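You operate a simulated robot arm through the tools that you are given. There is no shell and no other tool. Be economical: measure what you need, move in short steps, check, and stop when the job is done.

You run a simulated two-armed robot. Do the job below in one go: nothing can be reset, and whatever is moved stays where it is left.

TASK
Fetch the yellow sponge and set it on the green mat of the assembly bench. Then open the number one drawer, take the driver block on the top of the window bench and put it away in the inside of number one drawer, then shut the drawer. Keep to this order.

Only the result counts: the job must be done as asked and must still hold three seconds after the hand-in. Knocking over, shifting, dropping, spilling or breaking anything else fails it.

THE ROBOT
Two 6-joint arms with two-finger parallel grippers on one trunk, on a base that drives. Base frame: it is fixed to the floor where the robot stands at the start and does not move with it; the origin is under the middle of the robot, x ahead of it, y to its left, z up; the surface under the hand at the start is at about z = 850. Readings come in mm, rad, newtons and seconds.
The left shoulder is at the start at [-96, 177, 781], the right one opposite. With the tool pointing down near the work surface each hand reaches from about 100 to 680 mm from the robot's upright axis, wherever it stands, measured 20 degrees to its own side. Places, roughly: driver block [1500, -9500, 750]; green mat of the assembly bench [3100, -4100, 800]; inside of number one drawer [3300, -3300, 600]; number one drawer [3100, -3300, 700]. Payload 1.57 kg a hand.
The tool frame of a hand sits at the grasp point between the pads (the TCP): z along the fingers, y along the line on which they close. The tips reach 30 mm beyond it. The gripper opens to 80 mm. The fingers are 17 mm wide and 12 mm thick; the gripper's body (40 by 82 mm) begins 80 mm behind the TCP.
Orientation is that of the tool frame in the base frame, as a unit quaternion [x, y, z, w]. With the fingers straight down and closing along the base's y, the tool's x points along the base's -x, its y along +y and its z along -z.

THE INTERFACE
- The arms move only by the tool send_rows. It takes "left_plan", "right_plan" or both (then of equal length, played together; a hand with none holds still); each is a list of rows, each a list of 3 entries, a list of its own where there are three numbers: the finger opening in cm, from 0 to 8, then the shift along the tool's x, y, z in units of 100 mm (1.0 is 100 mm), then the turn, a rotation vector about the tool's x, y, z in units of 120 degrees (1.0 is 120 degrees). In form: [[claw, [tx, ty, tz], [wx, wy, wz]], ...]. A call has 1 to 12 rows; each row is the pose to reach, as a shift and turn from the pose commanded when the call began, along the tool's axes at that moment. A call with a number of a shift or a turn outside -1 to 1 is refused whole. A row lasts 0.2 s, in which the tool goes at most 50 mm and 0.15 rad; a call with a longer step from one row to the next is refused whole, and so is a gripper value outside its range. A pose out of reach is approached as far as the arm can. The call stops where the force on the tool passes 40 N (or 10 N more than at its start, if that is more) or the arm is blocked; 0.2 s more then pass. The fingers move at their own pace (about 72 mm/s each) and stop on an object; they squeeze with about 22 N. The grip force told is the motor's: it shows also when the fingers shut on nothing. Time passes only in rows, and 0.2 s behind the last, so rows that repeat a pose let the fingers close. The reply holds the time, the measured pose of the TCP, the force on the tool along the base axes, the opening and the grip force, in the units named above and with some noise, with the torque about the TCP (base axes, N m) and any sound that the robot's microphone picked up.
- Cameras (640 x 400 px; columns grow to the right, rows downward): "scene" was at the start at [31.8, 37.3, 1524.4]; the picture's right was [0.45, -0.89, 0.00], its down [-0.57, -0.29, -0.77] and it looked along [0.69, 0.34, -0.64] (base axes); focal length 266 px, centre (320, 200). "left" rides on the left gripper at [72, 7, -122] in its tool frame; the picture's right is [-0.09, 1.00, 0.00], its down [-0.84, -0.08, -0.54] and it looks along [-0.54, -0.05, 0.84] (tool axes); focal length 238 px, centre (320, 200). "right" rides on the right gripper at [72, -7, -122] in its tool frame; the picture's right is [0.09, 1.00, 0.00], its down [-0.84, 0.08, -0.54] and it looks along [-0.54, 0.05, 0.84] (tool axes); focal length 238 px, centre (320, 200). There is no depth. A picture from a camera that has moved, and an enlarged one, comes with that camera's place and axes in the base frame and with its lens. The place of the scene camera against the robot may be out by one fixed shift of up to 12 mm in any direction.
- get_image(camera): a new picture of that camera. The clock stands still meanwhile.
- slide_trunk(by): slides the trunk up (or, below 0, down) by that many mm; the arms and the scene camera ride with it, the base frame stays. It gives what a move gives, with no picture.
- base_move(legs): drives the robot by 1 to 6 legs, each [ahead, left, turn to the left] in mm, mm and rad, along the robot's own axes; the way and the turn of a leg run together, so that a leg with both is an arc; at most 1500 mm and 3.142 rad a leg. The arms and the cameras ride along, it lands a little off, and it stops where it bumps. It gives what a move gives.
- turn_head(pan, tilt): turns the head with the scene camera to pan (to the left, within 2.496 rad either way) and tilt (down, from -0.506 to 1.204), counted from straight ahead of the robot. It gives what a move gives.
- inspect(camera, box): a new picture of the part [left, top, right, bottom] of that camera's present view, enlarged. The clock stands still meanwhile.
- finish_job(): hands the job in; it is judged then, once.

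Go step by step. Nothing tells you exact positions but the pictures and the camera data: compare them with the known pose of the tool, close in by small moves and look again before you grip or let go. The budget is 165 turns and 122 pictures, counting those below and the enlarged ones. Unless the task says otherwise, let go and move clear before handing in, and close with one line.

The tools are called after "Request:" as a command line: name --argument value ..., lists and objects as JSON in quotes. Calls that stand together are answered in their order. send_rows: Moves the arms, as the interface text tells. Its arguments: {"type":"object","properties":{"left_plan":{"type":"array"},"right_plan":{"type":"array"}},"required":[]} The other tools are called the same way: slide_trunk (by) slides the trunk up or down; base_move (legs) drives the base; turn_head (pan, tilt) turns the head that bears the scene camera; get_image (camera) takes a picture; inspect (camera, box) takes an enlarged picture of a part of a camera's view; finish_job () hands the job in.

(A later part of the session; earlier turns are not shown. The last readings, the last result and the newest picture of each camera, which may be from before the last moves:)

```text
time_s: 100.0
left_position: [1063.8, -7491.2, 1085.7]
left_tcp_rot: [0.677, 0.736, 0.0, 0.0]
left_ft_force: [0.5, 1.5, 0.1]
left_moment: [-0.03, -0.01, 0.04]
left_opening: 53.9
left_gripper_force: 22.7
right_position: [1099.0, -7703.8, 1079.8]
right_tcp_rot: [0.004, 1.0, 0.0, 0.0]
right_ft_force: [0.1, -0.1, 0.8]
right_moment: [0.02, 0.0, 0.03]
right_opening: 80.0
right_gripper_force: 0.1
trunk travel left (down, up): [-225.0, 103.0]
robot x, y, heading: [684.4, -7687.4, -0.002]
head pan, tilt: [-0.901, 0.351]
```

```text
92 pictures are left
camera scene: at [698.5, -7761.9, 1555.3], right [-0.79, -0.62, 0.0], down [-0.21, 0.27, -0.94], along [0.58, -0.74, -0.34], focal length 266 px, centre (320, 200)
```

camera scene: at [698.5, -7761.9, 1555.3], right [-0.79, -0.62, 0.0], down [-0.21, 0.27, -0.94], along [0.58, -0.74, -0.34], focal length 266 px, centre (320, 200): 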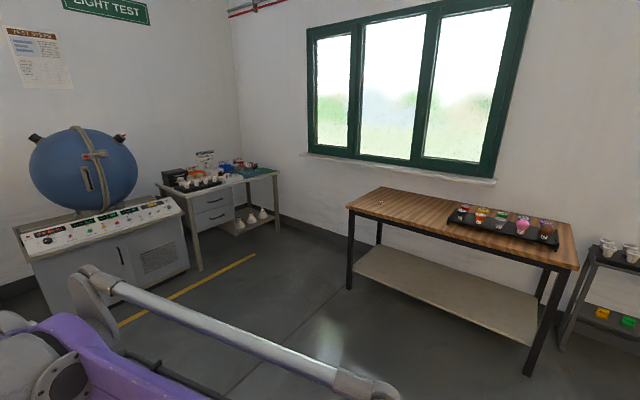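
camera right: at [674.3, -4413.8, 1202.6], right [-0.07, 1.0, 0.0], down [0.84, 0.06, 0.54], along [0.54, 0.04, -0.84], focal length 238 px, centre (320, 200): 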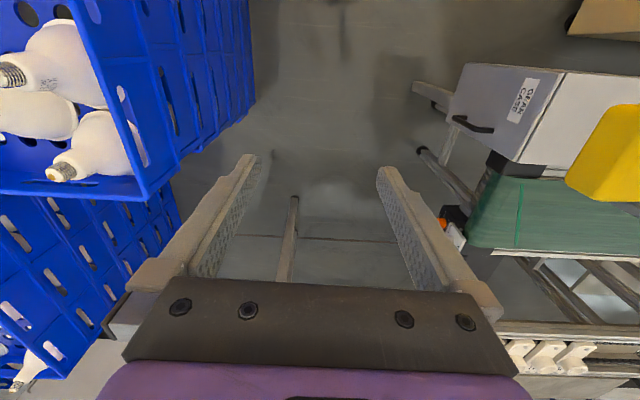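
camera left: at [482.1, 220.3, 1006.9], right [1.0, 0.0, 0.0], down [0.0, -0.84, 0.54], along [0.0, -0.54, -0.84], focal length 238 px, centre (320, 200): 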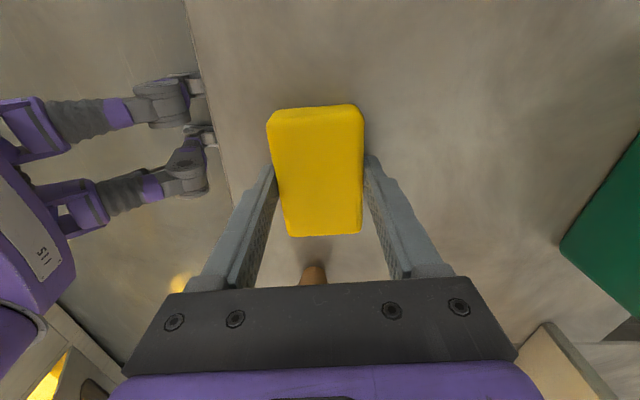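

The pallet's rear face is near y = -7460, close to my left arm, so I shift right first, then drive to x ≈ 2300 and turn up the corridor toward the assembly bench.

Request:
base_move --legs '[[0, -250, 0], [1500, 0, 0], [130, 0, 0], [0, 0, 1.57]]'

Request:
turn_head --pan 0 --tilt 0.4

Request:
get_image --camera "scene"

```text
time_s: 114.5
left_position: [2097.7, -7561.8, 1085.3]
left_tcp_rot: [-0.065, 0.998, 0.0, 0.0]
left_ft_force: [-0.2, -0.2, 0.1]
left_moment: [0.03, 0.02, -0.03]
left_opening: 53.6
left_gripper_force: 22.0
right_position: [2306.9, -7518.3, 1080.4]
right_tcp_rot: [0.722, -0.692, -0.001, 0.0]
right_ft_force: [-0.3, -0.1, 0.1]
right_moment: [0.01, 0.01, -0.01]
right_opening: 80.1
right_gripper_force: 0.0
trunk travel left (down, up): [-225.0, 103.0]
robot x, y, heading: [2312.0, -7927.5, 1.616]
head pan, tilt: [-0.901, 0.351]
```

```text
time_s: 115.8
left_position: [2097.4, -7563.4, 1085.5]
left_tcp_rot: [-0.065, 0.998, 0.0, 0.001]
left_ft_force: [-0.3, 0.2, -0.1]
left_moment: [0.0, -0.01, -0.01]
left_opening: 53.7
left_gripper_force: 22.1
right_position: [2308.2, -7517.7, 1081.2]
right_tcp_rot: [0.722, -0.692, 0.0, 0.0]
right_ft_force: [0.0, 0.8, -0.2]
right_moment: [-0.02, -0.01, -0.03]
right_opening: 79.9
right_gripper_force: 0.1
trunk travel left (down, up): [-225.0, 103.0]
robot x, y, heading: [2314.1, -7933.4, 1.608]
head pan, tilt: [0.0, 0.4]
```

```text
91 pictures are left
camera scene: at [2305.3, -7879.6, 1550.7], right [1.0, 0.04, 0.0], down [0.02, -0.39, -0.92], along [-0.04, 0.92, -0.39], focal length 266 px, centre (320, 200)
```

scene: 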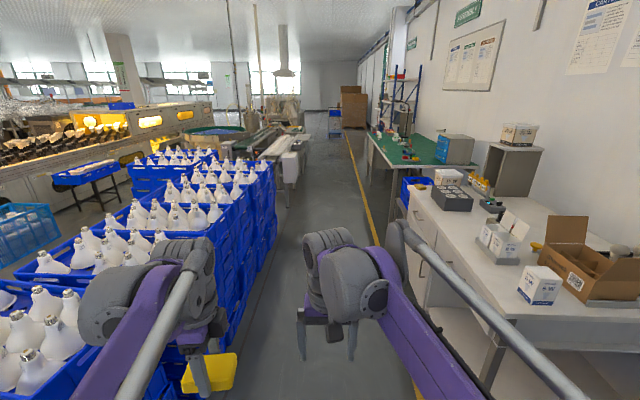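

The corridor is clear between pallets (x ≈ 1720) and benches (x ≈ 3000). I drive up it to about y = -5000 and look.

Request:
base_move --legs '[[0, 0, -0.04], [1500, 0, 0], [1500, 0, 0]]'

Request:
turn_head --pan -0.6 --tilt 0.45

Request:
get_image --camera "scene"

```text
time_s: 130.6
left_position: [2031.3, -4557.0, 1086.5]
left_tcp_rot: [-0.064, 0.998, 0.0, 0.001]
left_ft_force: [-0.1, -0.4, -1.5]
left_moment: [0.01, 0.03, 0.01]
left_opening: 53.9
left_gripper_force: 21.8
right_position: [2242.6, -4513.0, 1080.4]
right_tcp_rot: [0.721, -0.693, 0.001, 0.0]
right_ft_force: [0.8, -0.2, 0.2]
right_moment: [-0.02, 0.0, -0.01]
right_opening: 79.8
right_gripper_force: 0.0
trunk travel left (down, up): [-225.0, 103.0]
robot x, y, heading: [2247.3, -4929.4, 1.608]
head pan, tilt: [0.0, 0.4]
```

```text
time_s: 131.6
left_position: [2032.0, -4559.1, 1086.0]
left_tcp_rot: [-0.063, 0.998, 0.0, 0.0]
left_ft_force: [1.0, -0.4, 0.0]
left_moment: [0.0, -0.01, -0.03]
left_opening: 53.7
left_gripper_force: 22.8
right_position: [2242.7, -4514.4, 1079.7]
right_tcp_rot: [0.721, -0.693, 0.0, 0.0]
right_ft_force: [0.6, 0.1, -0.2]
right_moment: [0.01, 0.06, 0.01]
right_opening: 80.2
right_gripper_force: 0.1
trunk travel left (down, up): [-225.0, 103.0]
robot x, y, heading: [2245.3, -4926.9, 1.614]
head pan, tilt: [-0.6, 0.45]
```

```text
90 pictures are left
camera scene: at [2290.7, -4890.4, 1546.1], right [0.85, -0.53, 0.0], down [-0.23, -0.37, -0.9], along [0.48, 0.76, -0.44], focal length 266 px, centre (320, 200)
```

scene: 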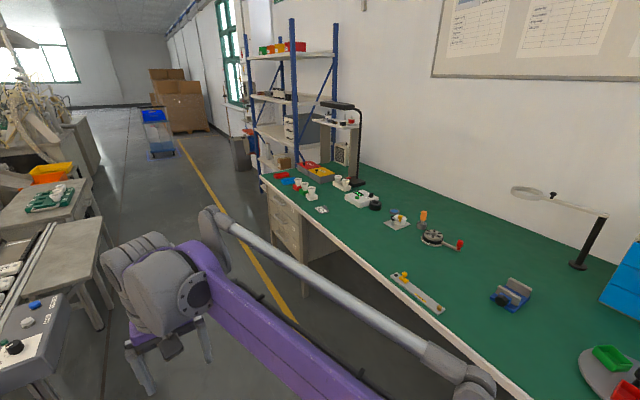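

The mat's front edge is at about x = 2940 and there is free mat round [3060, -4120]. I drive on, turn to face the bench and come near.

Request:
base_move --legs '[[660, 0, 0], [0, 0, -1.612], [230, 0, 0]]'

Request:
turn_head --pan 0.35 --tilt 0.7

Request:
get_image --camera "scene"

Request:
get_image --camera "right"

```text
time_s: 140.4
left_position: [2824.1, -4053.5, 1084.9]
left_tcp_rot: [0.665, 0.747, 0.0, 0.0]
left_ft_force: [0.5, 1.1, 0.0]
left_moment: [-0.01, 0.02, 0.01]
left_opening: 53.7
left_gripper_force: 21.9
right_position: [2866.9, -4264.3, 1079.6]
right_tcp_rot: [-0.016, 1.0, 0.0, 0.0]
right_ft_force: [0.4, -0.1, -0.7]
right_moment: [-0.02, 0.01, -0.02]
right_opening: 79.9
right_gripper_force: 0.0
trunk travel left (down, up): [-225.0, 103.0]
robot x, y, heading: [2451.4, -4261.4, 0.03]
head pan, tilt: [-0.6, 0.45]
```

```text
time_s: 141.7
left_position: [2825.1, -4053.4, 1085.8]
left_tcp_rot: [0.665, 0.747, -0.001, 0.0]
left_ft_force: [0.0, 0.1, 0.5]
left_moment: [-0.03, 0.01, 0.02]
left_opening: 54.0
left_gripper_force: 21.9
right_position: [2866.8, -4263.9, 1081.1]
right_tcp_rot: [-0.014, 1.0, 0.0, -0.001]
right_ft_force: [-0.6, 0.1, 0.0]
right_moment: [0.05, 0.0, 0.0]
right_opening: 80.1
right_gripper_force: 0.0
trunk travel left (down, up): [-225.0, 103.0]
robot x, y, heading: [2449.2, -4261.7, 0.033]
head pan, tilt: [0.351, 0.7]
```

```text
89 pictures are left
camera scene: at [2487.4, -4232.8, 1523.9], right [0.37, -0.93, 0.0], down [-0.6, -0.24, -0.77], along [0.71, 0.28, -0.64], focal length 266 px, centre (320, 200)
```

scene: 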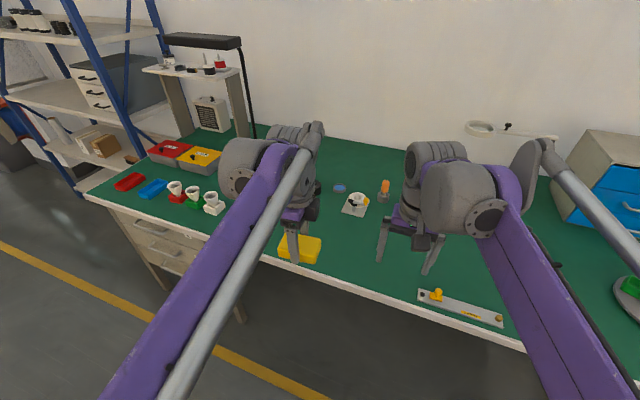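

```text
88 pictures are left
camera right: at [2796.1, -4272.7, 1202.7], right [-0.12, 0.99, 0.0], down [0.83, 0.1, 0.54], along [0.54, 0.07, -0.84], focal length 238 px, centre (320, 200)
```

right: 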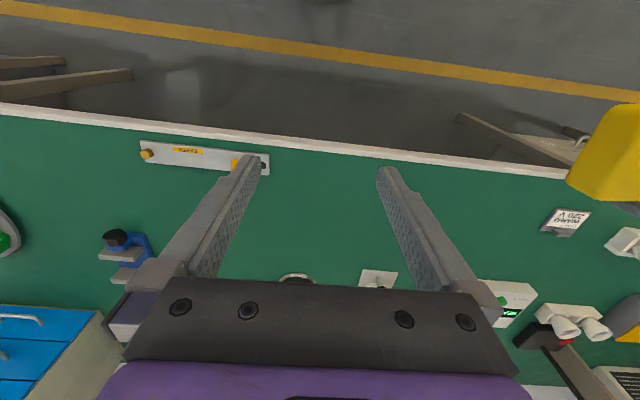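

The spot [3040, -4060] on the mat is clear. I creep 70 mm closer with the base, then bring the left hand over the spot and lower part way.

Request:
base_move --legs '[[70, 0, 0]]'

Request:
send_rows --left_plan '[[3, [-0.03, 0.3, 0.2], [0, 0, 0]], [3, [-0.07, 0.6, 0.5], [0, 0, 0]], [3, [-0.11, 0.95, 0.8], [0, 0, 0]], [3, [-0.11, 0.95, 1], [0, 0, 0]], [3, [-0.11, 0.95, 1], [0, 0, 0]]]'

Request:
get_image --camera "left"

Request:
get_image --camera "scene"

```text
time_s: 142.7
left_position: [2895.7, -4049.7, 1084.2]
left_tcp_rot: [0.665, 0.747, -0.001, 0.0]
left_ft_force: [0.2, -0.3, -0.3]
left_moment: [-0.01, 0.01, 0.0]
left_opening: 53.9
left_gripper_force: 22.6
right_position: [2937.5, -4261.9, 1080.4]
right_tcp_rot: [-0.015, 1.0, -0.001, 0.0]
right_ft_force: [-0.5, 0.4, -0.5]
right_moment: [-0.01, 0.01, 0.0]
right_opening: 80.0
right_gripper_force: 0.0
trunk travel left (down, up): [-225.0, 103.0]
robot x, y, heading: [2519.9, -4258.8, 0.029]
head pan, tilt: [0.351, 0.7]
```

```text
time_s: 143.9
left_position: [2990.5, -4052.5, 983.2]
left_tcp_rot: [0.664, 0.748, 0.0, 0.0]
left_ft_force: [-0.6, 0.2, -0.2]
left_moment: [0.01, 0.01, 0.02]
left_opening: 53.8
left_gripper_force: 22.5
right_position: [2938.0, -4261.2, 1081.3]
right_tcp_rot: [-0.014, 1.0, -0.001, 0.0]
right_ft_force: [-0.4, 1.0, 0.1]
right_moment: [-0.02, 0.01, 0.0]
right_opening: 79.8
right_gripper_force: 0.0
trunk travel left (down, up): [-225.0, 103.0]
robot x, y, heading: [2521.4, -4260.7, 0.031]
head pan, tilt: [0.351, 0.7]
```

```text
87 pictures are left
camera left: at [2989.9, -3979.9, 1104.8], right [1.0, 0.03, 0.0], down [0.02, -0.84, 0.54], along [0.01, -0.54, -0.84], focal length 238 px, centre (320, 200)
```

left: 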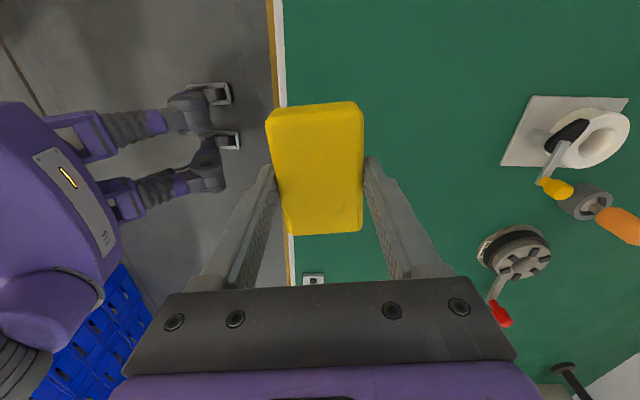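

```text
86 pictures are left
camera scene: at [2558.7, -4230.7, 1523.9], right [0.37, -0.93, 0.0], down [-0.6, -0.24, -0.76], along [0.71, 0.28, -0.64], focal length 266 px, centre (320, 200)
```

scene: 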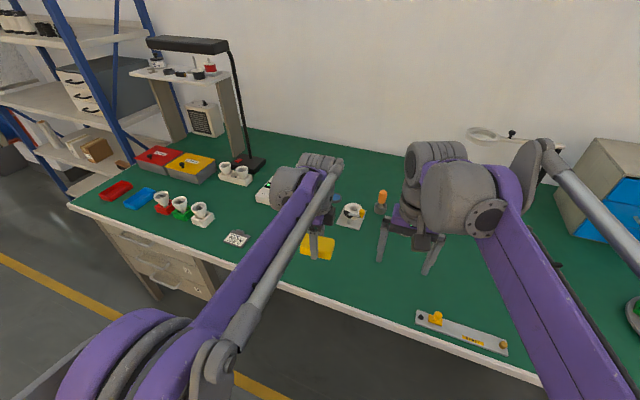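

The mat under the sponge is free and its edge is at x = 2940. I shift 55 mm further in and lower.

Request:
send_rows --left_plan '[[3, [-0.04, 0.3, 0.3], [0, 0, 0]], [3, [-0.06, 0.55, 0.6], [0, 0, 0]], [3, [-0.06, 0.55, 0.9], [0, 0, 0]], [3, [-0.06, 0.55, 1], [0, 0, 0]], [3, [-0.06, 0.55, 1], [0, 0, 0]]]'

Request:
send_rows --left_plan '[[3, [0, 0, 0.2], [0, 0, 0]], [3, [0, 0, 0.35], [0, 0, 0]], [3, [0, 0, 0.4], [0, 0, 0]], [3, [0, 0, 0.42], [0, 0, 0]], [3, [0, 0, 0.44], [0, 0, 0]], [3, [0, 0, 0.45], [0, 0, 0]], [3, [0, 0, 0.45], [0, 0, 0]]]'

Request:
get_image --camera "left"

```text
time_s: 145.1
left_position: [3045.3, -4049.1, 884.7]
left_tcp_rot: [0.664, 0.748, 0.001, 0.0]
left_ft_force: [0.2, -0.7, -0.9]
left_moment: [0.0, 0.03, 0.03]
left_opening: 53.5
left_gripper_force: 22.2
right_position: [2938.3, -4261.8, 1081.0]
right_tcp_rot: [-0.015, 1.0, 0.0, 0.0]
right_ft_force: [0.0, 0.4, 0.3]
right_moment: [0.02, 0.01, -0.01]
right_opening: 80.1
right_gripper_force: 0.2
trunk travel left (down, up): [-225.0, 103.0]
robot x, y, heading: [2523.4, -4260.7, 0.029]
head pan, tilt: [0.351, 0.7]
```

```text
time_s: 146.7
left_position: [3046.8, -4048.8, 840.0]
left_tcp_rot: [0.665, 0.747, 0.0, -0.001]
left_ft_force: [0.4, 0.5, 0.2]
left_moment: [-0.02, 0.0, -0.01]
left_opening: 53.9
left_gripper_force: 22.3
right_position: [2936.4, -4261.8, 1080.0]
right_tcp_rot: [-0.014, 1.0, 0.0, 0.0]
right_ft_force: [-0.1, -0.6, 0.1]
right_moment: [-0.01, -0.03, 0.01]
right_opening: 79.9
right_gripper_force: 0.1
trunk travel left (down, up): [-225.0, 103.0]
robot x, y, heading: [2525.4, -4262.4, 0.03]
head pan, tilt: [0.351, 0.7]
```

```text
85 pictures are left
camera left: at [3045.2, -3978.3, 960.6], right [1.0, 0.03, 0.0], down [0.02, -0.84, 0.54], along [0.01, -0.54, -0.84], focal length 238 px, centre (320, 200)
```

left: 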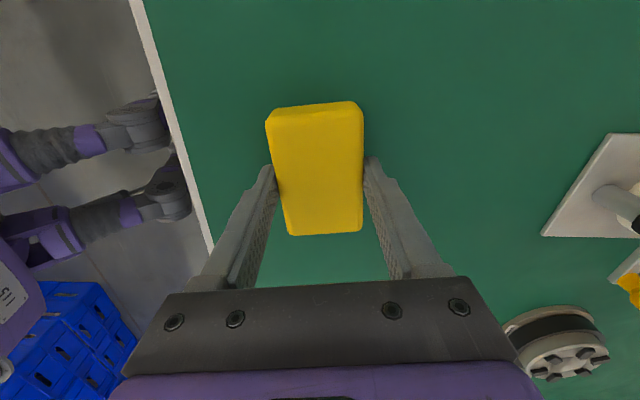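

There is no contact yet. I go on down in small steps until the force shows.

Request:
send_rows --left_plan '[[3, [0, 0, 0.03], [0, 0, 0]], [3, [0, 0, 0.05], [0, 0, 0]], [3, [0, 0, 0.07], [0, 0, 0]], [3, [0, 0, 0.08], [0, 0, 0]], [3, [0, 0, 0.08], [0, 0, 0]]]'

```text
time_s: 147.9
left_position: [3046.1, -4049.2, 833.3]
left_tcp_rot: [0.664, 0.748, 0.001, 0.0]
left_ft_force: [11.8, -1.2, 27.5]
left_moment: [0.01, -0.39, 0.01]
left_opening: 53.9
left_gripper_force: 21.8
right_position: [2937.2, -4263.2, 1081.8]
right_tcp_rot: [-0.015, 1.0, 0.0, 0.001]
right_ft_force: [0.0, -0.4, 0.4]
right_moment: [0.0, -0.02, 0.02]
right_opening: 80.0
right_gripper_force: 0.1
trunk travel left (down, up): [-225.0, 103.0]
robot x, y, heading: [2523.9, -4258.7, 0.033]
head pan, tilt: [0.351, 0.7]
```

It touches the mat. I ease off a little, open and rise.

Request:
send_rows --left_plan '[[3, [0, 0, -0.02], [0, 0, 0]], [3, [0, 0, -0.02], [0, 0, 0]], [8, [0, 0, -0.02], [0, 0, 0]], [8, [0, 0, -0.02], [0, 0, 0]], [8, [0, 0, -0.02], [0, 0, 0]], [8, [0, 0, -0.15], [0, 0, 0]], [8, [0, 0, -0.4], [0, 0, 0]], [8, [0, 0, -0.7], [0, 0, 0]], [8, [0, 0, -1], [0, 0, 0]]]'

Request:
get_image --camera "left"

```text
time_s: 149.9
left_position: [3046.8, -4049.6, 930.4]
left_tcp_rot: [0.665, 0.747, 0.0, 0.0]
left_ft_force: [0.5, -0.7, -0.7]
left_moment: [0.03, 0.03, -0.02]
left_opening: 79.9
left_gripper_force: 0.0
right_position: [2937.3, -4261.7, 1078.9]
right_tcp_rot: [-0.015, 1.0, 0.0, 0.001]
right_ft_force: [0.1, 0.1, 0.5]
right_moment: [-0.01, 0.0, -0.03]
right_opening: 79.9
right_gripper_force: 0.1
trunk travel left (down, up): [-225.0, 103.0]
robot x, y, heading: [2525.2, -4261.0, 0.029]
head pan, tilt: [0.351, 0.7]
```

```text
84 pictures are left
camera left: at [3045.2, -3977.6, 1052.1], right [1.0, 0.03, 0.0], down [0.02, -0.84, 0.54], along [0.01, -0.54, -0.84], focal length 238 px, centre (320, 200)
```

left: 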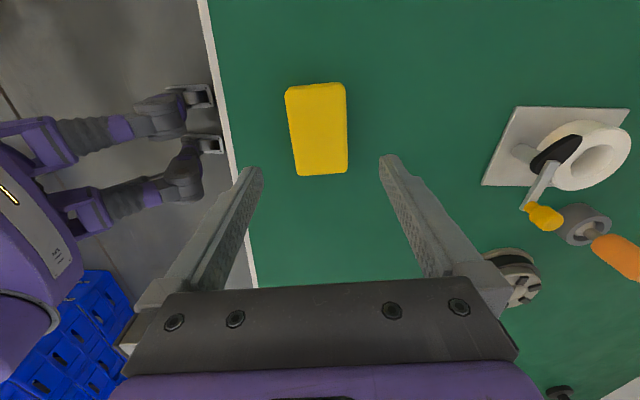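

The sponge lies on the mat. I lift the hand, back off from the bench and slide left to stand before the drawers.

Request:
send_rows --left_plan '[[8, [0, 0, -0.4], [0, 0, 0]], [8, [0, 0, -0.8], [0, 0, 0]], [8, [0, -0.4, -1], [0, 0, 0]], [8, [0, -0.8, -1], [0, 0, 0]], [8, [0, -1, -1], [0, 0, 0]]]'

Request:
base_move --legs '[[-350, 0, -0.03], [0, 700, 0]]'

Request:
turn_head --pan 0.2 --tilt 0.85

Request:
get_image --camera "scene"

```text
time_s: 151.1
left_position: [2945.8, -4061.0, 1030.4]
left_tcp_rot: [0.665, 0.747, -0.001, 0.0]
left_ft_force: [-0.9, 0.3, -0.4]
left_moment: [0.0, 0.0, 0.0]
left_opening: 79.7
left_gripper_force: 0.1
right_position: [2936.0, -4262.2, 1079.8]
right_tcp_rot: [-0.016, 1.0, 0.0, 0.0]
right_ft_force: [-0.3, 0.2, 0.0]
right_moment: [-0.02, 0.0, -0.03]
right_opening: 80.1
right_gripper_force: 0.1
trunk travel left (down, up): [-225.0, 103.0]
robot x, y, heading: [2520.3, -4256.7, 0.031]
head pan, tilt: [0.351, 0.7]
```

```text
time_s: 157.2
left_position: [2599.6, -3662.6, 1033.4]
left_tcp_rot: [0.672, 0.74, 0.004, -0.006]
left_ft_force: [-0.2, 0.4, 0.5]
left_moment: [0.0, -0.04, -0.01]
left_opening: 80.2
left_gripper_force: 0.1
right_position: [2587.6, -3864.5, 1081.8]
right_tcp_rot: [-0.005, 1.0, 0.005, 0.0]
right_ft_force: [0.1, -0.2, 0.0]
right_moment: [0.0, 0.0, -0.04]
right_opening: 79.9
right_gripper_force: 0.0
trunk travel left (down, up): [-225.0, 103.0]
robot x, y, heading: [2170.5, -3843.1, 0.01]
head pan, tilt: [0.351, 0.7]
stopped in leg 2: the robot was blocked; the commanded pose is now the measured one
```

```text
time_s: 157.9
left_position: [2601.1, -3666.9, 1033.4]
left_tcp_rot: [0.673, 0.74, 0.006, -0.006]
left_ft_force: [0.0, -0.4, 0.3]
left_moment: [0.03, -0.04, 0.01]
left_opening: 79.9
left_gripper_force: 0.0
right_position: [2587.3, -3868.6, 1079.9]
right_tcp_rot: [-0.003, 1.0, 0.009, 0.001]
right_ft_force: [0.0, 0.7, -1.2]
right_moment: [0.0, -0.01, 0.04]
right_opening: 79.8
right_gripper_force: 0.1
trunk travel left (down, up): [-225.0, 103.0]
robot x, y, heading: [2170.9, -3840.2, 0.006]
head pan, tilt: [0.201, 0.85]
```

```text
83 pictures are left
camera scene: at [2205.6, -3848.7, 1511.8], right [0.21, -0.98, -0.02], down [-0.74, -0.14, -0.66], along [0.65, 0.15, -0.75], focal length 266 px, centre (320, 200)
```

scene: 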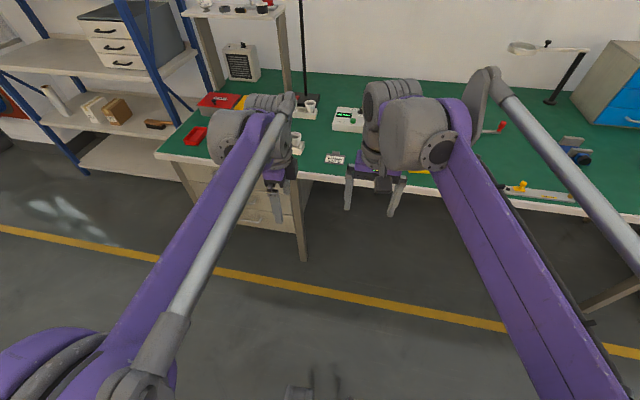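

The base was stopped by something on my left-rear side; nothing seems dropped, but I look there at once.

Request:
turn_head --pan 1.7 --tilt 0.9

Request:
get_image --camera "scene"

Request:
turn_head --pan 2.45 --tilt 0.9

Request:
get_image --camera "scene"

```text
time_s: 159.5
left_position: [2600.1, -3666.7, 1033.8]
left_tcp_rot: [0.673, 0.74, 0.006, -0.006]
left_ft_force: [0.3, 1.1, 0.8]
left_moment: [-0.01, -0.01, 0.01]
left_opening: 79.8
left_gripper_force: 0.1
right_position: [2586.2, -3867.5, 1079.7]
right_tcp_rot: [-0.002, 1.0, 0.009, -0.001]
right_ft_force: [0.6, -0.9, -0.5]
right_moment: [-0.03, -0.01, -0.01]
right_opening: 79.7
right_gripper_force: 0.0
trunk travel left (down, up): [-225.0, 103.0]
robot x, y, heading: [2174.6, -3836.7, 0.007]
head pan, tilt: [1.7, 0.901]
```

```text
82 pictures are left
camera scene: at [2119.0, -3790.3, 1508.8], right [0.99, 0.13, 0.0], down [0.11, -0.77, -0.63], along [-0.08, 0.63, -0.77], focal length 266 px, centre (320, 200)
```

scene: 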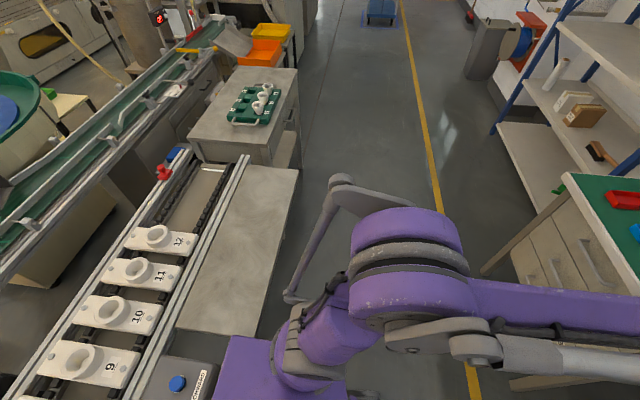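

```text
time_s: 160.6
left_position: [2599.6, -3667.9, 1033.9]
left_tcp_rot: [0.673, 0.74, 0.006, -0.007]
left_ft_force: [0.1, -0.3, -0.2]
left_moment: [-0.06, -0.01, 0.0]
left_opening: 79.8
left_gripper_force: 0.1
right_position: [2586.3, -3866.1, 1079.2]
right_tcp_rot: [-0.002, 1.0, 0.009, 0.0]
right_ft_force: [0.6, -0.2, 0.9]
right_moment: [-0.02, -0.01, -0.02]
right_opening: 79.7
right_gripper_force: 0.0
trunk travel left (down, up): [-225.0, 103.0]
robot x, y, heading: [2172.7, -3839.3, 0.005]
head pan, tilt: [2.45, 0.901]
```

```text
81 pictures are left
camera scene: at [2070.7, -3817.3, 1508.4], right [0.63, 0.77, 0.01], down [0.61, -0.48, -0.63], along [-0.48, 0.41, -0.78], focal length 266 px, centre (320, 200)
```

scene: 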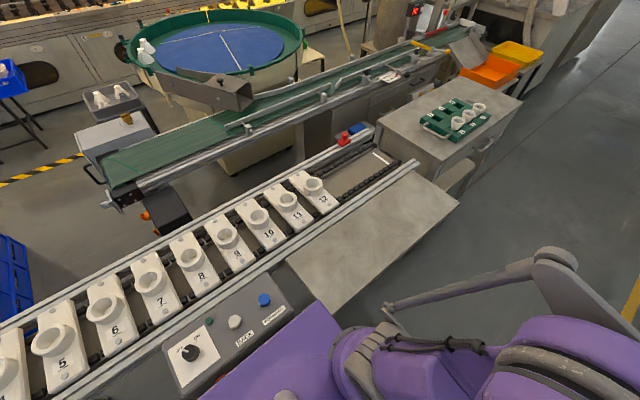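

My back touched the side plate of the conveyor (edge x ≈ 1958); everything there still stands. I pull forward 160 mm away from it and check.

Request:
base_move --legs '[[80, -25, 0], [80, 0, 0]]'

Request:
get_image --camera "scene"

```text
time_s: 162.4
left_position: [2761.5, -3674.5, 1030.8]
left_tcp_rot: [0.673, 0.74, -0.001, -0.001]
left_ft_force: [-1.2, 0.1, -0.3]
left_moment: [0.03, 0.0, 0.0]
left_opening: 80.1
left_gripper_force: 0.1
right_position: [2748.1, -3875.2, 1080.1]
right_tcp_rot: [-0.002, 1.0, 0.0, 0.0]
right_ft_force: [0.1, -0.7, -0.1]
right_moment: [0.02, -0.01, -0.01]
right_opening: 80.1
right_gripper_force: 0.1
trunk travel left (down, up): [-225.0, 103.0]
robot x, y, heading: [2334.1, -3863.3, 0.009]
head pan, tilt: [2.45, 0.901]
```

```text
80 pictures are left
camera scene: at [2231.3, -3815.7, 1507.7], right [0.63, 0.77, 0.0], down [0.61, -0.5, -0.62], along [-0.48, 0.39, -0.78], focal length 266 px, centre (320, 200)
```

scene: 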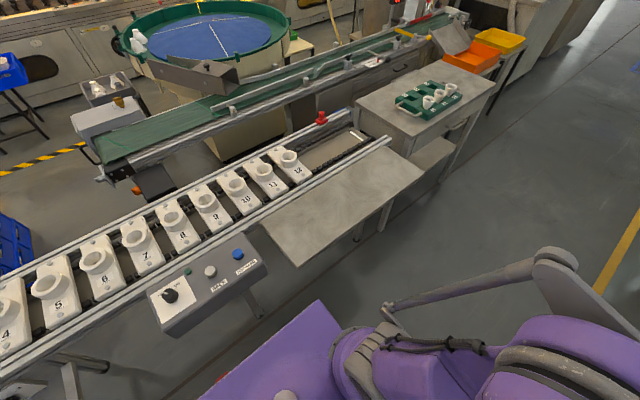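

I am free and nothing was moved. I slide left along x = 2345 and look at the drawers.

Request:
base_move --legs '[[20, 330, 0]]'

Request:
turn_head --pan 0.45 --tilt 0.95

Request:
get_image --camera "scene"

Request:
get_image --camera "left"

```text
time_s: 165.9
left_position: [2777.2, -3339.3, 1031.7]
left_tcp_rot: [0.673, 0.739, -0.001, -0.001]
left_ft_force: [-0.3, 0.4, 1.1]
left_moment: [-0.02, -0.01, -0.01]
left_opening: 80.2
left_gripper_force: 0.0
right_position: [2764.9, -3539.5, 1080.3]
right_tcp_rot: [-0.004, 1.0, 0.0, 0.0]
right_ft_force: [-0.1, 0.1, 0.4]
right_moment: [0.04, 0.02, 0.01]
right_opening: 80.3
right_gripper_force: 0.1
trunk travel left (down, up): [-225.0, 103.0]
robot x, y, heading: [2349.5, -3528.5, 0.006]
head pan, tilt: [2.45, 0.901]
```

```text
time_s: 167.8
left_position: [2777.7, -3338.5, 1030.2]
left_tcp_rot: [0.674, 0.739, 0.001, 0.0]
left_ft_force: [0.3, -0.6, 0.4]
left_moment: [0.02, -0.02, -0.02]
left_opening: 80.0
left_gripper_force: 0.0
right_position: [2764.3, -3538.2, 1080.4]
right_tcp_rot: [-0.004, 1.0, 0.0, 0.0]
right_ft_force: [-0.2, 0.5, 0.0]
right_moment: [-0.05, 0.02, 0.02]
right_opening: 80.1
right_gripper_force: 0.1
trunk travel left (down, up): [-225.0, 103.0]
robot x, y, heading: [2351.1, -3531.1, 0.004]
head pan, tilt: [0.45, 0.949]
```

```text
79 pictures are left
camera scene: at [2371.7, -3497.0, 1504.1], right [0.44, -0.9, 0.0], down [-0.73, -0.36, -0.58], along [0.52, 0.26, -0.81], focal length 266 px, centre (320, 200)
```

scene: 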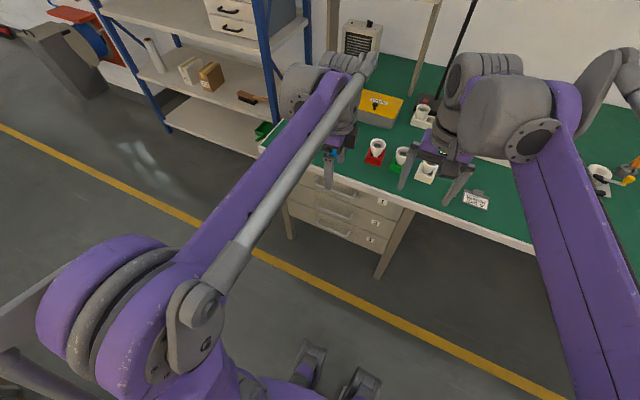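

```text
78 pictures are left
camera left: at [2777.7, -3266.5, 1152.1], right [1.0, 0.0, 0.0], down [0.0, -0.84, 0.54], along [0.0, -0.54, -0.84], focal length 238 px, centre (320, 200)
```

left: 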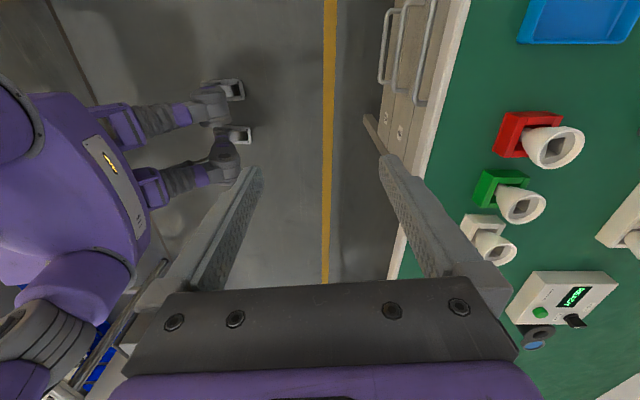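

Request:
inspect --camera "scene" --box '[260, 150, 420, 250]'

Request:
inspect --camera "left" --box '[320, 0, 480, 100]'

```text
4.00 times, centred on (340, 200) of scene
camera zoom: at [2371.7, -3497.0, 1504.1], right [0.44, -0.9, 0.0], down [-0.73, -0.36, -0.58], along [0.52, 0.26, -0.81], focal length 1066 px, centre (240, 200)
```

zoom: 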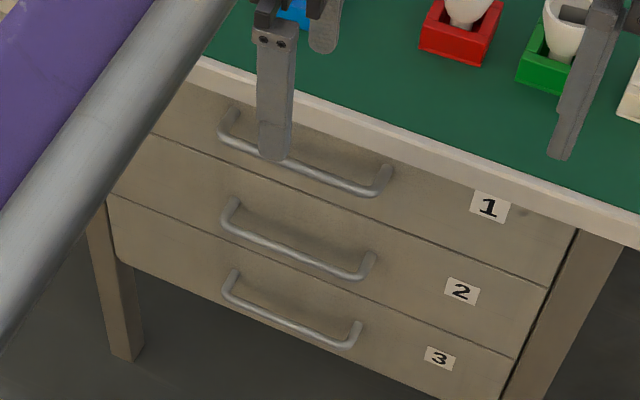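

```text
4.00 times, centred on (400, 50) of left
camera zoom: at [2777.7, -3266.5, 1152.1], right [1.0, 0.0, 0.0], down [0.0, -0.84, 0.54], along [0.0, -0.54, -0.84], focal length 953 px, centre (0, 800)
```

zoom: 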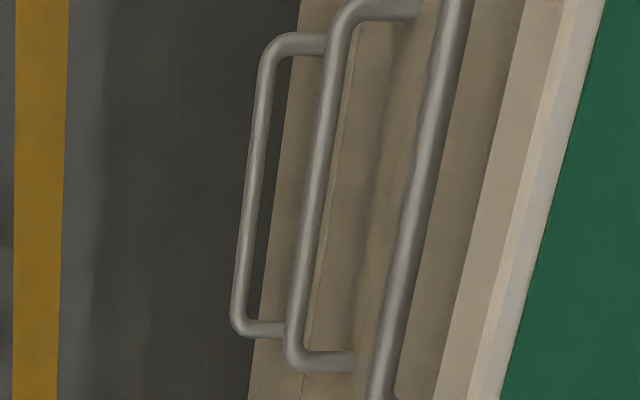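

Drawer one is the top one; its bar handle is at about x = 2940, y from -3355 to -3195, z ≈ 700, just under the bench lip. I straighten the left hand and then tip it to point forward, so as to grip the bar between the fingers.

Request:
send_rows --left_plan '[[4, [0.25, -0.15, 0], [0, 0, 0.02]], [4, [0.5, -0.3, 0], [0, 0, 0.044]], [4, [0.68, -0.4, 0], [0, 0, 0.044]], [4, [0.68, -0.4, 0], [0, 0, 0.044]]]'

Request:
send_rows --left_plan '[[4, [0, 0, 0], [-0.07, 0, 0]], [4, [0, 0, 0], [-0.14, 0, 0]], [4, [0, 0, 0], [-0.21, 0, 0]], [4, [0, 0, 0], [-0.28, 0, 0]], [4, [0, 0, 0], [-0.35, 0, 0]], [4, [0, 0, 0], [-0.42, 0, 0]], [4, [0, 0, 0], [-0.49, 0, 0]], [4, [0, 0, 0], [-0.56, 0, 0]], [4, [0, 0, 0], [-0.63, 0, 0]], [4, [0, 0, 0], [-0.7, 0, 0]], [4, [0, 0, 0], [-0.75, 0, 0]], [4, [0, 0, 0], [-0.75, 0, 0]]]'

```text
time_s: 168.8
left_position: [2731.7, -3274.6, 1031.3]
left_tcp_rot: [0.707, 0.708, -0.001, -0.002]
left_ft_force: [-0.3, -0.4, 0.3]
left_moment: [-0.01, 0.03, 0.0]
left_opening: 40.0
left_gripper_force: 0.2
right_position: [2764.4, -3539.5, 1079.0]
right_tcp_rot: [-0.004, 1.0, 0.0, 0.0]
right_ft_force: [-0.5, 0.6, 0.6]
right_moment: [0.02, 0.01, -0.01]
right_opening: 79.9
right_gripper_force: 0.1
trunk travel left (down, up): [-225.0, 103.0]
robot x, y, heading: [2355.4, -3530.2, 0.007]
head pan, tilt: [0.45, 0.949]
```

```text
time_s: 171.4
left_position: [2733.2, -3279.1, 1030.8]
left_tcp_rot: [0.548, 0.554, 0.444, 0.443]
left_ft_force: [-0.3, 0.6, 0.9]
left_moment: [-0.01, -0.05, -0.03]
left_opening: 40.3
left_gripper_force: 0.1
left hand out of reach, approached as far as the arm can: row 10, 11, 12
right_position: [2765.3, -3537.7, 1080.6]
right_tcp_rot: [-0.004, 1.0, 0.001, 0.0]
right_ft_force: [0.1, 0.7, -0.6]
right_moment: [0.0, -0.04, -0.02]
right_opening: 79.8
right_gripper_force: 0.0
trunk travel left (down, up): [-225.0, 103.0]
robot x, y, heading: [2347.6, -3528.6, 0.008]
head pan, tilt: [0.45, 0.949]
```

The hand reached about 78° of tilt here; farther forward and lower it should make the rest. I move forward and down.

Request:
send_rows --left_plan '[[4, [0, -0.3, 0.2], [0, 0, 0]], [4, [0, -0.6, 0.4], [0, 0, 0]], [4, [0, -0.8, 0.6], [0, 0, 0]], [4, [0, -1, 0.7], [0, 0, 0]], [4, [0, -1, 0.7], [0, 0, 0]]]'

```text
time_s: 172.6
left_position: [2779.9, -3278.8, 916.4]
left_tcp_rot: [0.549, 0.554, 0.443, 0.443]
left_ft_force: [0.3, 0.3, -0.5]
left_moment: [0.0, -0.03, 0.02]
left_opening: 39.9
left_gripper_force: 0.0
right_position: [2763.3, -3538.0, 1081.1]
right_tcp_rot: [-0.003, 1.0, 0.0, 0.001]
right_ft_force: [0.3, 0.0, 0.5]
right_moment: [0.0, -0.02, 0.0]
right_opening: 80.0
right_gripper_force: 0.1
trunk travel left (down, up): [-225.0, 103.0]
robot x, y, heading: [2350.1, -3528.7, 0.007]
head pan, tilt: [0.45, 0.949]
```

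Request:
send_rows --left_plan '[[4, [0, 0, 0], [-0.06, 0, 0]], [4, [0, 0, 0], [-0.104, 0, 0]], [4, [0, 0, 0], [-0.104, 0, 0]]]'

Request:
get_image --camera "left"

Request:
get_image --camera "scene"

```text
time_s: 173.4
left_position: [2776.1, -3283.3, 913.3]
left_tcp_rot: [0.524, 0.565, 0.453, 0.449]
left_ft_force: [0.5, -0.3, 0.4]
left_moment: [0.02, 0.01, 0.06]
left_opening: 40.0
left_gripper_force: 0.0
left hand out of reach, approached as far as the arm can: row 1, 2, 3
right_position: [2764.8, -3538.6, 1081.7]
right_tcp_rot: [-0.003, 1.0, -0.001, 0.0]
right_ft_force: [0.1, -0.6, -0.3]
right_moment: [0.0, 0.0, 0.0]
right_opening: 80.0
right_gripper_force: 0.0
trunk travel left (down, up): [-225.0, 103.0]
robot x, y, heading: [2349.7, -3526.2, 0.008]
head pan, tilt: [0.45, 0.949]
```

```text
75 pictures are left
camera left: at [2655.5, -3217.2, 939.6], right [0.19, -0.05, 0.98], down [-0.51, -0.86, 0.05], along [0.84, -0.51, -0.19], focal length 238 px, centre (320, 200)
```

left: 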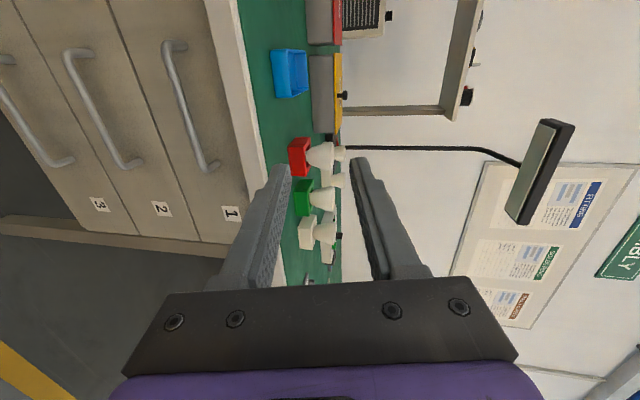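

```text
74 pictures are left
camera scene: at [2370.9, -3497.4, 1504.1], right [0.44, -0.9, 0.0], down [-0.73, -0.36, -0.58], along [0.52, 0.26, -0.81], focal length 266 px, centre (320, 200)
```

scene: 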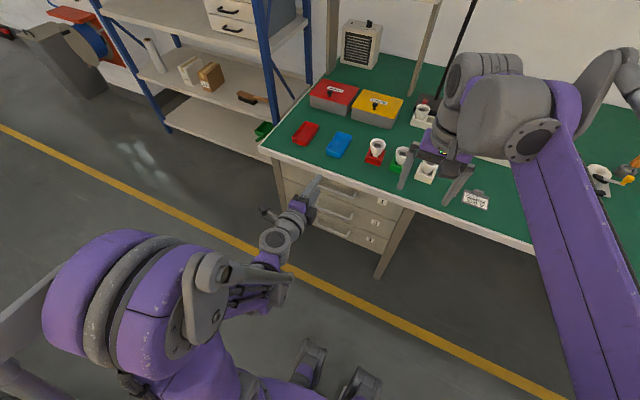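

From two views the bar of drawer one is at x ≈ 2943, z ≈ 697, y from -3354 to -3220. The round bar may be gripped at any pitch, so I tilt the hand to about 35° down, which the arm can keep while pulling, and creep the base 50 mm closer.

Request:
base_move --legs '[[50, 0, 0]]'

Request:
send_rows --left_plan '[[3, [0, 0, -0.1], [0.07, 0, 0]], [3, [0, 0, -0.2], [0.14, 0, 0]], [3, [0, 0, -0.2], [0.2, 0, 0]], [3, [0, 0, -0.2], [0.2, 0, 0]]]'

```text
time_s: 174.3
left_position: [2829.5, -3283.0, 912.4]
left_tcp_rot: [0.524, 0.566, 0.452, 0.448]
left_ft_force: [0.0, -0.6, -0.3]
left_moment: [-0.01, -0.03, 0.0]
left_opening: 40.1
left_gripper_force: 0.0
right_position: [2814.7, -3538.5, 1080.9]
right_tcp_rot: [-0.004, 1.0, 0.0, 0.0]
right_ft_force: [-0.2, -0.6, -0.9]
right_moment: [-0.02, 0.03, 0.02]
right_opening: 79.9
right_gripper_force: 0.1
trunk travel left (down, up): [-225.0, 103.0]
robot x, y, heading: [2398.8, -3531.5, 0.006]
head pan, tilt: [0.45, 0.949]
```

```text
time_s: 175.3
left_position: [2807.6, -3283.3, 916.2]
left_tcp_rot: [0.606, 0.647, 0.325, 0.33]
left_ft_force: [-0.5, -0.1, 0.8]
left_moment: [0.02, 0.01, -0.03]
left_opening: 30.1
left_gripper_force: 0.0
right_position: [2814.0, -3538.3, 1080.9]
right_tcp_rot: [-0.004, 1.0, 0.0, 0.0]
right_ft_force: [0.8, 0.9, 0.3]
right_moment: [0.02, 0.02, 0.02]
right_opening: 80.1
right_gripper_force: 0.1
trunk travel left (down, up): [-225.0, 103.0]
robot x, y, heading: [2400.5, -3529.8, 0.005]
head pan, tilt: [0.45, 0.949]
```

Now I go to the pre-grip pose 80 mm in front of the bar, correcting the small skew.

Request:
send_rows --left_plan '[[3, [0, -0.25, 0.36], [0, -0.005, 0.013]], [3, [0, -0.52, 0.72], [0, -0.0098, 0.026]], [3, [0, -0.77, 1.0], [0, -0.0098, 0.026]], [3, [0, -1.0, 1.0], [0, -0.0098, 0.026]], [3, [0, -1.0, 1.0], [0, -0.0098, 0.026]]]'

Request:
get_image --camera "left"

```text
time_s: 176.5
left_position: [2832.0, -3288.0, 778.0]
left_tcp_rot: [0.627, 0.627, 0.328, 0.327]
left_ft_force: [0.1, 0.4, 0.6]
left_moment: [-0.01, 0.06, 0.0]
left_opening: 30.2
left_gripper_force: 0.1
right_position: [2814.2, -3539.1, 1081.0]
right_tcp_rot: [-0.004, 1.0, 0.0, 0.0]
right_ft_force: [0.3, 0.1, 0.2]
right_moment: [-0.01, -0.01, 0.0]
right_opening: 79.8
right_gripper_force: 0.0
trunk travel left (down, up): [-225.0, 103.0]
robot x, y, heading: [2400.8, -3523.5, 0.003]
head pan, tilt: [0.45, 0.949]
```

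```text
73 pictures are left
camera left: at [2735.7, -3216.0, 852.0], right [0.57, -0.09, 0.82], down [-0.49, -0.84, 0.25], along [0.66, -0.54, -0.52], focal length 238 px, centre (320, 200)
```

left: 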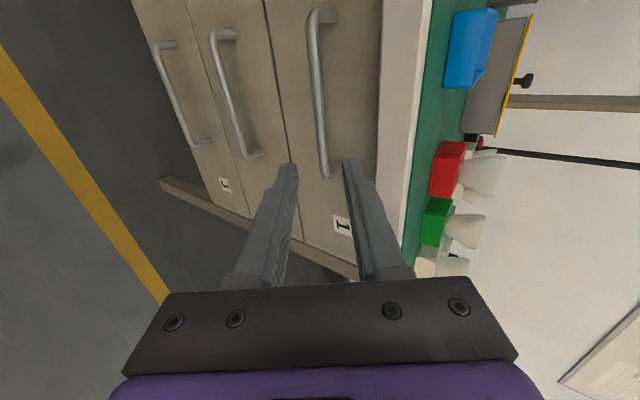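

The bar lies right in line with the fingers. I advance 95 mm and look again.

Request:
send_rows --left_plan '[[3, [0, 0.0, 0.35], [0, 0, 0]], [3, [0, 0, 0.65], [0, 0, 0]], [3, [0, 0, 0.85], [0, 0, 0]], [3, [0, 0.0, 0.95], [0, 0, 0]], [3, [0, 0.0, 0.95], [0, 0, 0]]]'

Request:
get_image --camera "left"

```text
time_s: 177.7
left_position: [2910.7, -3287.9, 723.2]
left_tcp_rot: [0.627, 0.626, 0.327, 0.328]
left_ft_force: [-0.4, -0.7, -0.7]
left_moment: [-0.02, 0.01, 0.02]
left_opening: 30.2
left_gripper_force: 0.0
right_position: [2814.1, -3538.9, 1081.5]
right_tcp_rot: [-0.004, 1.0, -0.001, 0.0]
right_ft_force: [-0.1, 0.5, 0.4]
right_moment: [-0.01, 0.01, 0.03]
right_opening: 79.9
right_gripper_force: 0.0
trunk travel left (down, up): [-225.0, 103.0]
robot x, y, heading: [2399.5, -3527.2, 0.002]
head pan, tilt: [0.45, 0.949]
```

```text
72 pictures are left
camera left: at [2814.7, -3216.2, 798.7], right [0.57, -0.09, 0.82], down [-0.49, -0.84, 0.25], along [0.66, -0.54, -0.52], focal length 238 px, centre (320, 200)
```

left: 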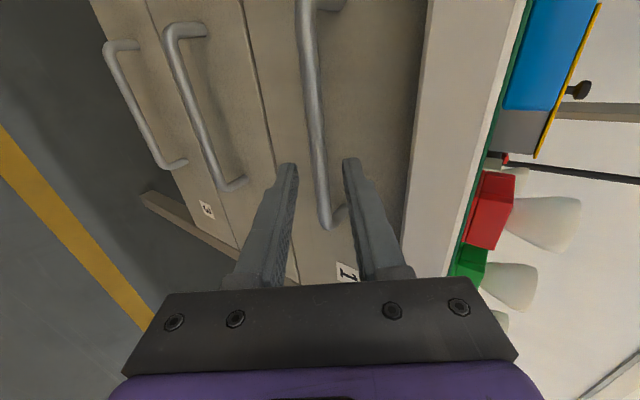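

The bar is between the finger tips. I advance 25 mm more and close.

Request:
send_rows --left_plan '[[3, [0, 0, 0.12], [0, 0, 0]], [3, [0, 0, 0.2], [0, 0, 0]], [3, [0, 0, 0.25], [0, 0, 0]], [3, [0, 0, 0.25], [0, 0, 0]], [0, [0, 0, 0.25], [0, 0, 0]], [0, [0, 0, 0.25], [0, 0, 0]], [0, [0, 0, 0.25], [0, 0, 0]]]'

Request:
get_image --camera "left"

```text
time_s: 179.3
left_position: [2932.3, -3287.4, 709.7]
left_tcp_rot: [0.627, 0.627, 0.328, 0.327]
left_ft_force: [0.7, 0.7, 1.2]
left_moment: [0.15, 0.0, -0.07]
left_opening: 12.0
left_gripper_force: 29.5
right_position: [2814.5, -3538.2, 1081.1]
right_tcp_rot: [-0.003, 1.0, 0.0, 0.0]
right_ft_force: [0.0, -0.2, 0.1]
right_moment: [0.02, 0.01, 0.03]
right_opening: 79.9
right_gripper_force: 0.3
trunk travel left (down, up): [-225.0, 103.0]
robot x, y, heading: [2400.8, -3530.8, 0.004]
head pan, tilt: [0.45, 0.949]
```

```text
71 pictures are left
camera left: at [2835.5, -3216.3, 783.9], right [0.57, -0.09, 0.82], down [-0.49, -0.84, 0.25], along [0.66, -0.54, -0.52], focal length 238 px, centre (320, 200)
```

left: 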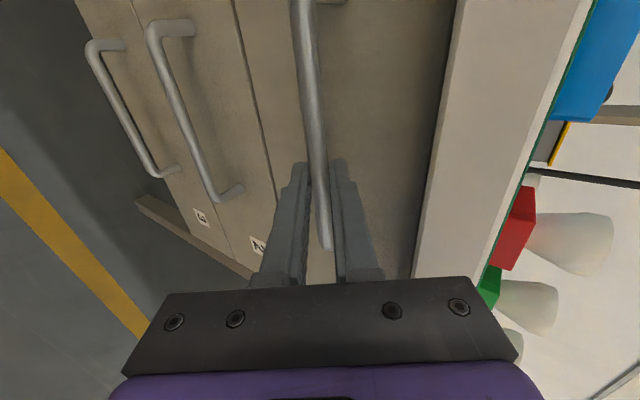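

The bar is gripped at 12 mm. I pull straight back 100 mm along -x.

Request:
send_rows --left_plan '[[0, [0, -0.057, -0.082], [0, 0, 0]], [0, [0, -0.172, -0.246], [0, 0, 0]], [0, [0, -0.287, -0.41], [0, 0, 0]], [0, [0, -0.401, -0.574], [0, 0, 0]], [0, [0, -0.516, -0.738], [0, 0, 0]], [0, [0, -0.573, -0.82], [0, 0, 0]], [0, [0, -0.573, -0.82], [0, 0, 0]]]'

Request:
get_image --camera "left"

```text
time_s: 180.3
left_position: [2874.3, -3286.3, 710.2]
left_tcp_rot: [0.631, 0.629, 0.321, 0.322]
left_ft_force: [0.3, 0.0, -20.3]
left_moment: [0.21, 0.32, 0.16]
left_opening: 11.8
left_gripper_force: 29.7
left hand out of reach, approached as far as the arm can: row 4
right_position: [2814.2, -3538.6, 1080.2]
right_tcp_rot: [-0.003, 1.0, -0.001, -0.001]
right_ft_force: [0.1, -0.1, 0.0]
right_moment: [-0.01, -0.02, 0.06]
right_opening: 79.7
right_gripper_force: 0.1
trunk travel left (down, up): [-225.0, 103.0]
robot x, y, heading: [2400.0, -3527.1, 0.01]
head pan, tilt: [0.45, 0.949]
stopped in row 4 (left hand): the force on the tool passed its limit at 55 N (the readings are from after the stop); the commanded pose is now the measured one
```

```text
70 pictures are left
camera left: at [2779.3, -3215.5, 786.4], right [0.58, -0.09, 0.81], down [-0.49, -0.83, 0.26], along [0.65, -0.54, -0.53], focal length 238 px, centre (320, 200)
```

left: 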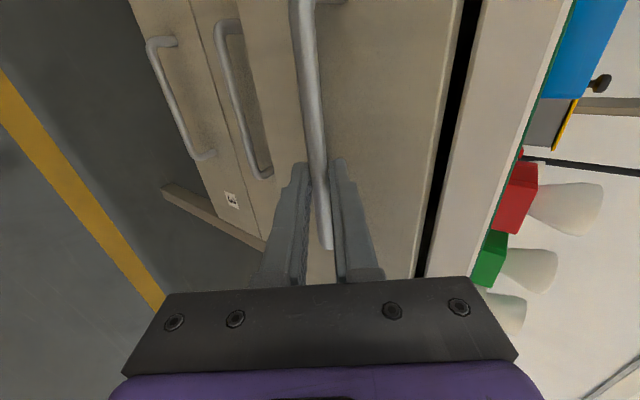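

The drawer is 58 mm open; the arm then ran into its own limit. The arm can hold a flat pitch better with the trunk lower, so I let go of the bar, draw the hand off and lower the trunk.

Request:
send_rows --left_plan '[[3, [0, 0, 0], [0, 0, 0]], [3, [0, 0, 0], [0, 0, 0]], [3, [0, 0, -0.1], [0.03, 0, 0]], [3, [0, 0, -0.25], [0.08, 0, 0]], [3, [0, 0, -0.4], [0.12, 0, 0]], [3, [0, 0, -0.6], [0.15, 0, 0]], [3, [0, 0, -0.8], [0.2, 0, 0]], [3, [0, 0, -0.8], [0.2, 0, 0]]]'

Request:
get_image --camera "left"

```text
time_s: 182.1
left_position: [2807.5, -3288.4, 758.6]
left_tcp_rot: [0.684, 0.681, 0.185, 0.184]
left_ft_force: [-0.3, 0.4, -0.2]
left_moment: [0.01, -0.01, 0.03]
left_opening: 29.8
left_gripper_force: 0.1
right_position: [2813.7, -3538.7, 1079.7]
right_tcp_rot: [-0.003, 1.0, 0.0, 0.0]
right_ft_force: [-0.4, 0.5, -0.1]
right_moment: [0.0, 0.01, 0.0]
right_opening: 79.9
right_gripper_force: 0.0
trunk travel left (down, up): [-225.0, 103.0]
robot x, y, heading: [2397.4, -3525.2, 0.007]
head pan, tilt: [0.45, 0.949]
```

```text
69 pictures are left
camera left: at [2752.1, -3216.8, 866.8], right [0.86, -0.1, 0.5], down [-0.34, -0.84, 0.43], along [0.38, -0.54, -0.75], focal length 238 px, centre (320, 200)
```

left: 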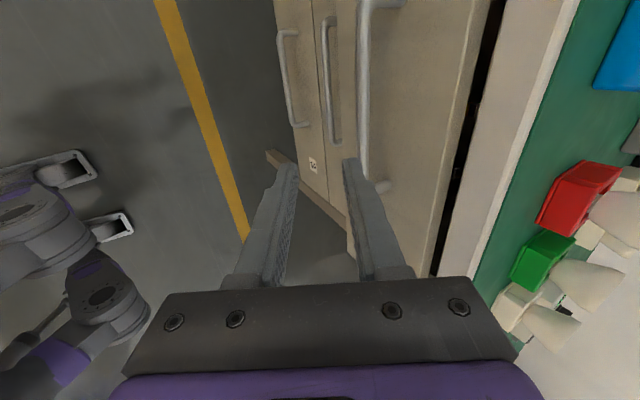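

The hand is clear. Now that the bar stands 57 mm out from under the lip, I can grip it from straight above, which suits the arm; I turn the hand straight down above the bar.

Request:
send_rows --left_plan '[[2.4, [0, 0.202, -0.344], [0.06, 0, 0]], [2.4, [0, 0.485, -0.236], [0.12, 0, 0]], [2.4, [0, 0.743, -0.085], [0.19, 0, 0]], [2.4, [0, 0.906, 0.011], [0.25, 0, 0]], [2.4, [0, 0.906, 0.011], [0.25, 0, 0]]]'

Request:
get_image --camera "left"

```text
time_s: 183.3
left_position: [2888.7, -3287.9, 803.8]
left_tcp_rot: [0.708, 0.706, 0.002, 0.002]
left_ft_force: [0.0, 0.3, 0.0]
left_moment: [0.0, -0.01, -0.01]
left_opening: 23.8
left_gripper_force: 0.0
right_position: [2813.1, -3539.6, 1081.2]
right_tcp_rot: [-0.004, 1.0, 0.0, 0.001]
right_ft_force: [0.0, -1.0, 0.3]
right_moment: [-0.01, -0.03, 0.01]
right_opening: 80.0
right_gripper_force: 0.0
trunk travel left (down, up): [-225.0, 103.0]
robot x, y, heading: [2399.7, -3529.4, 0.005]
head pan, tilt: [0.45, 0.949]
```

```text
68 pictures are left
camera left: at [2893.7, -3216.4, 924.6], right [1.0, -0.1, 0.01], down [-0.08, -0.84, 0.54], along [-0.05, -0.54, -0.84], focal length 238 px, centre (320, 200)
```

left: 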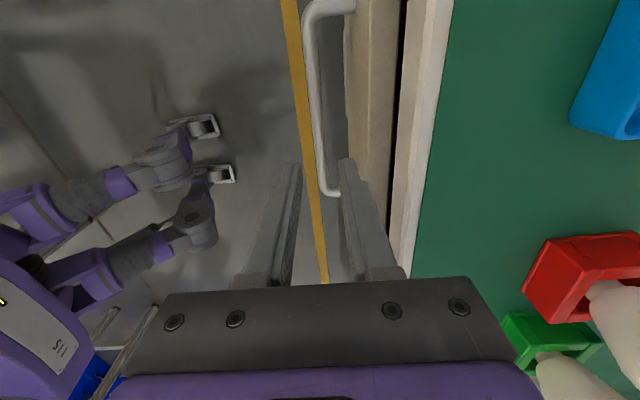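

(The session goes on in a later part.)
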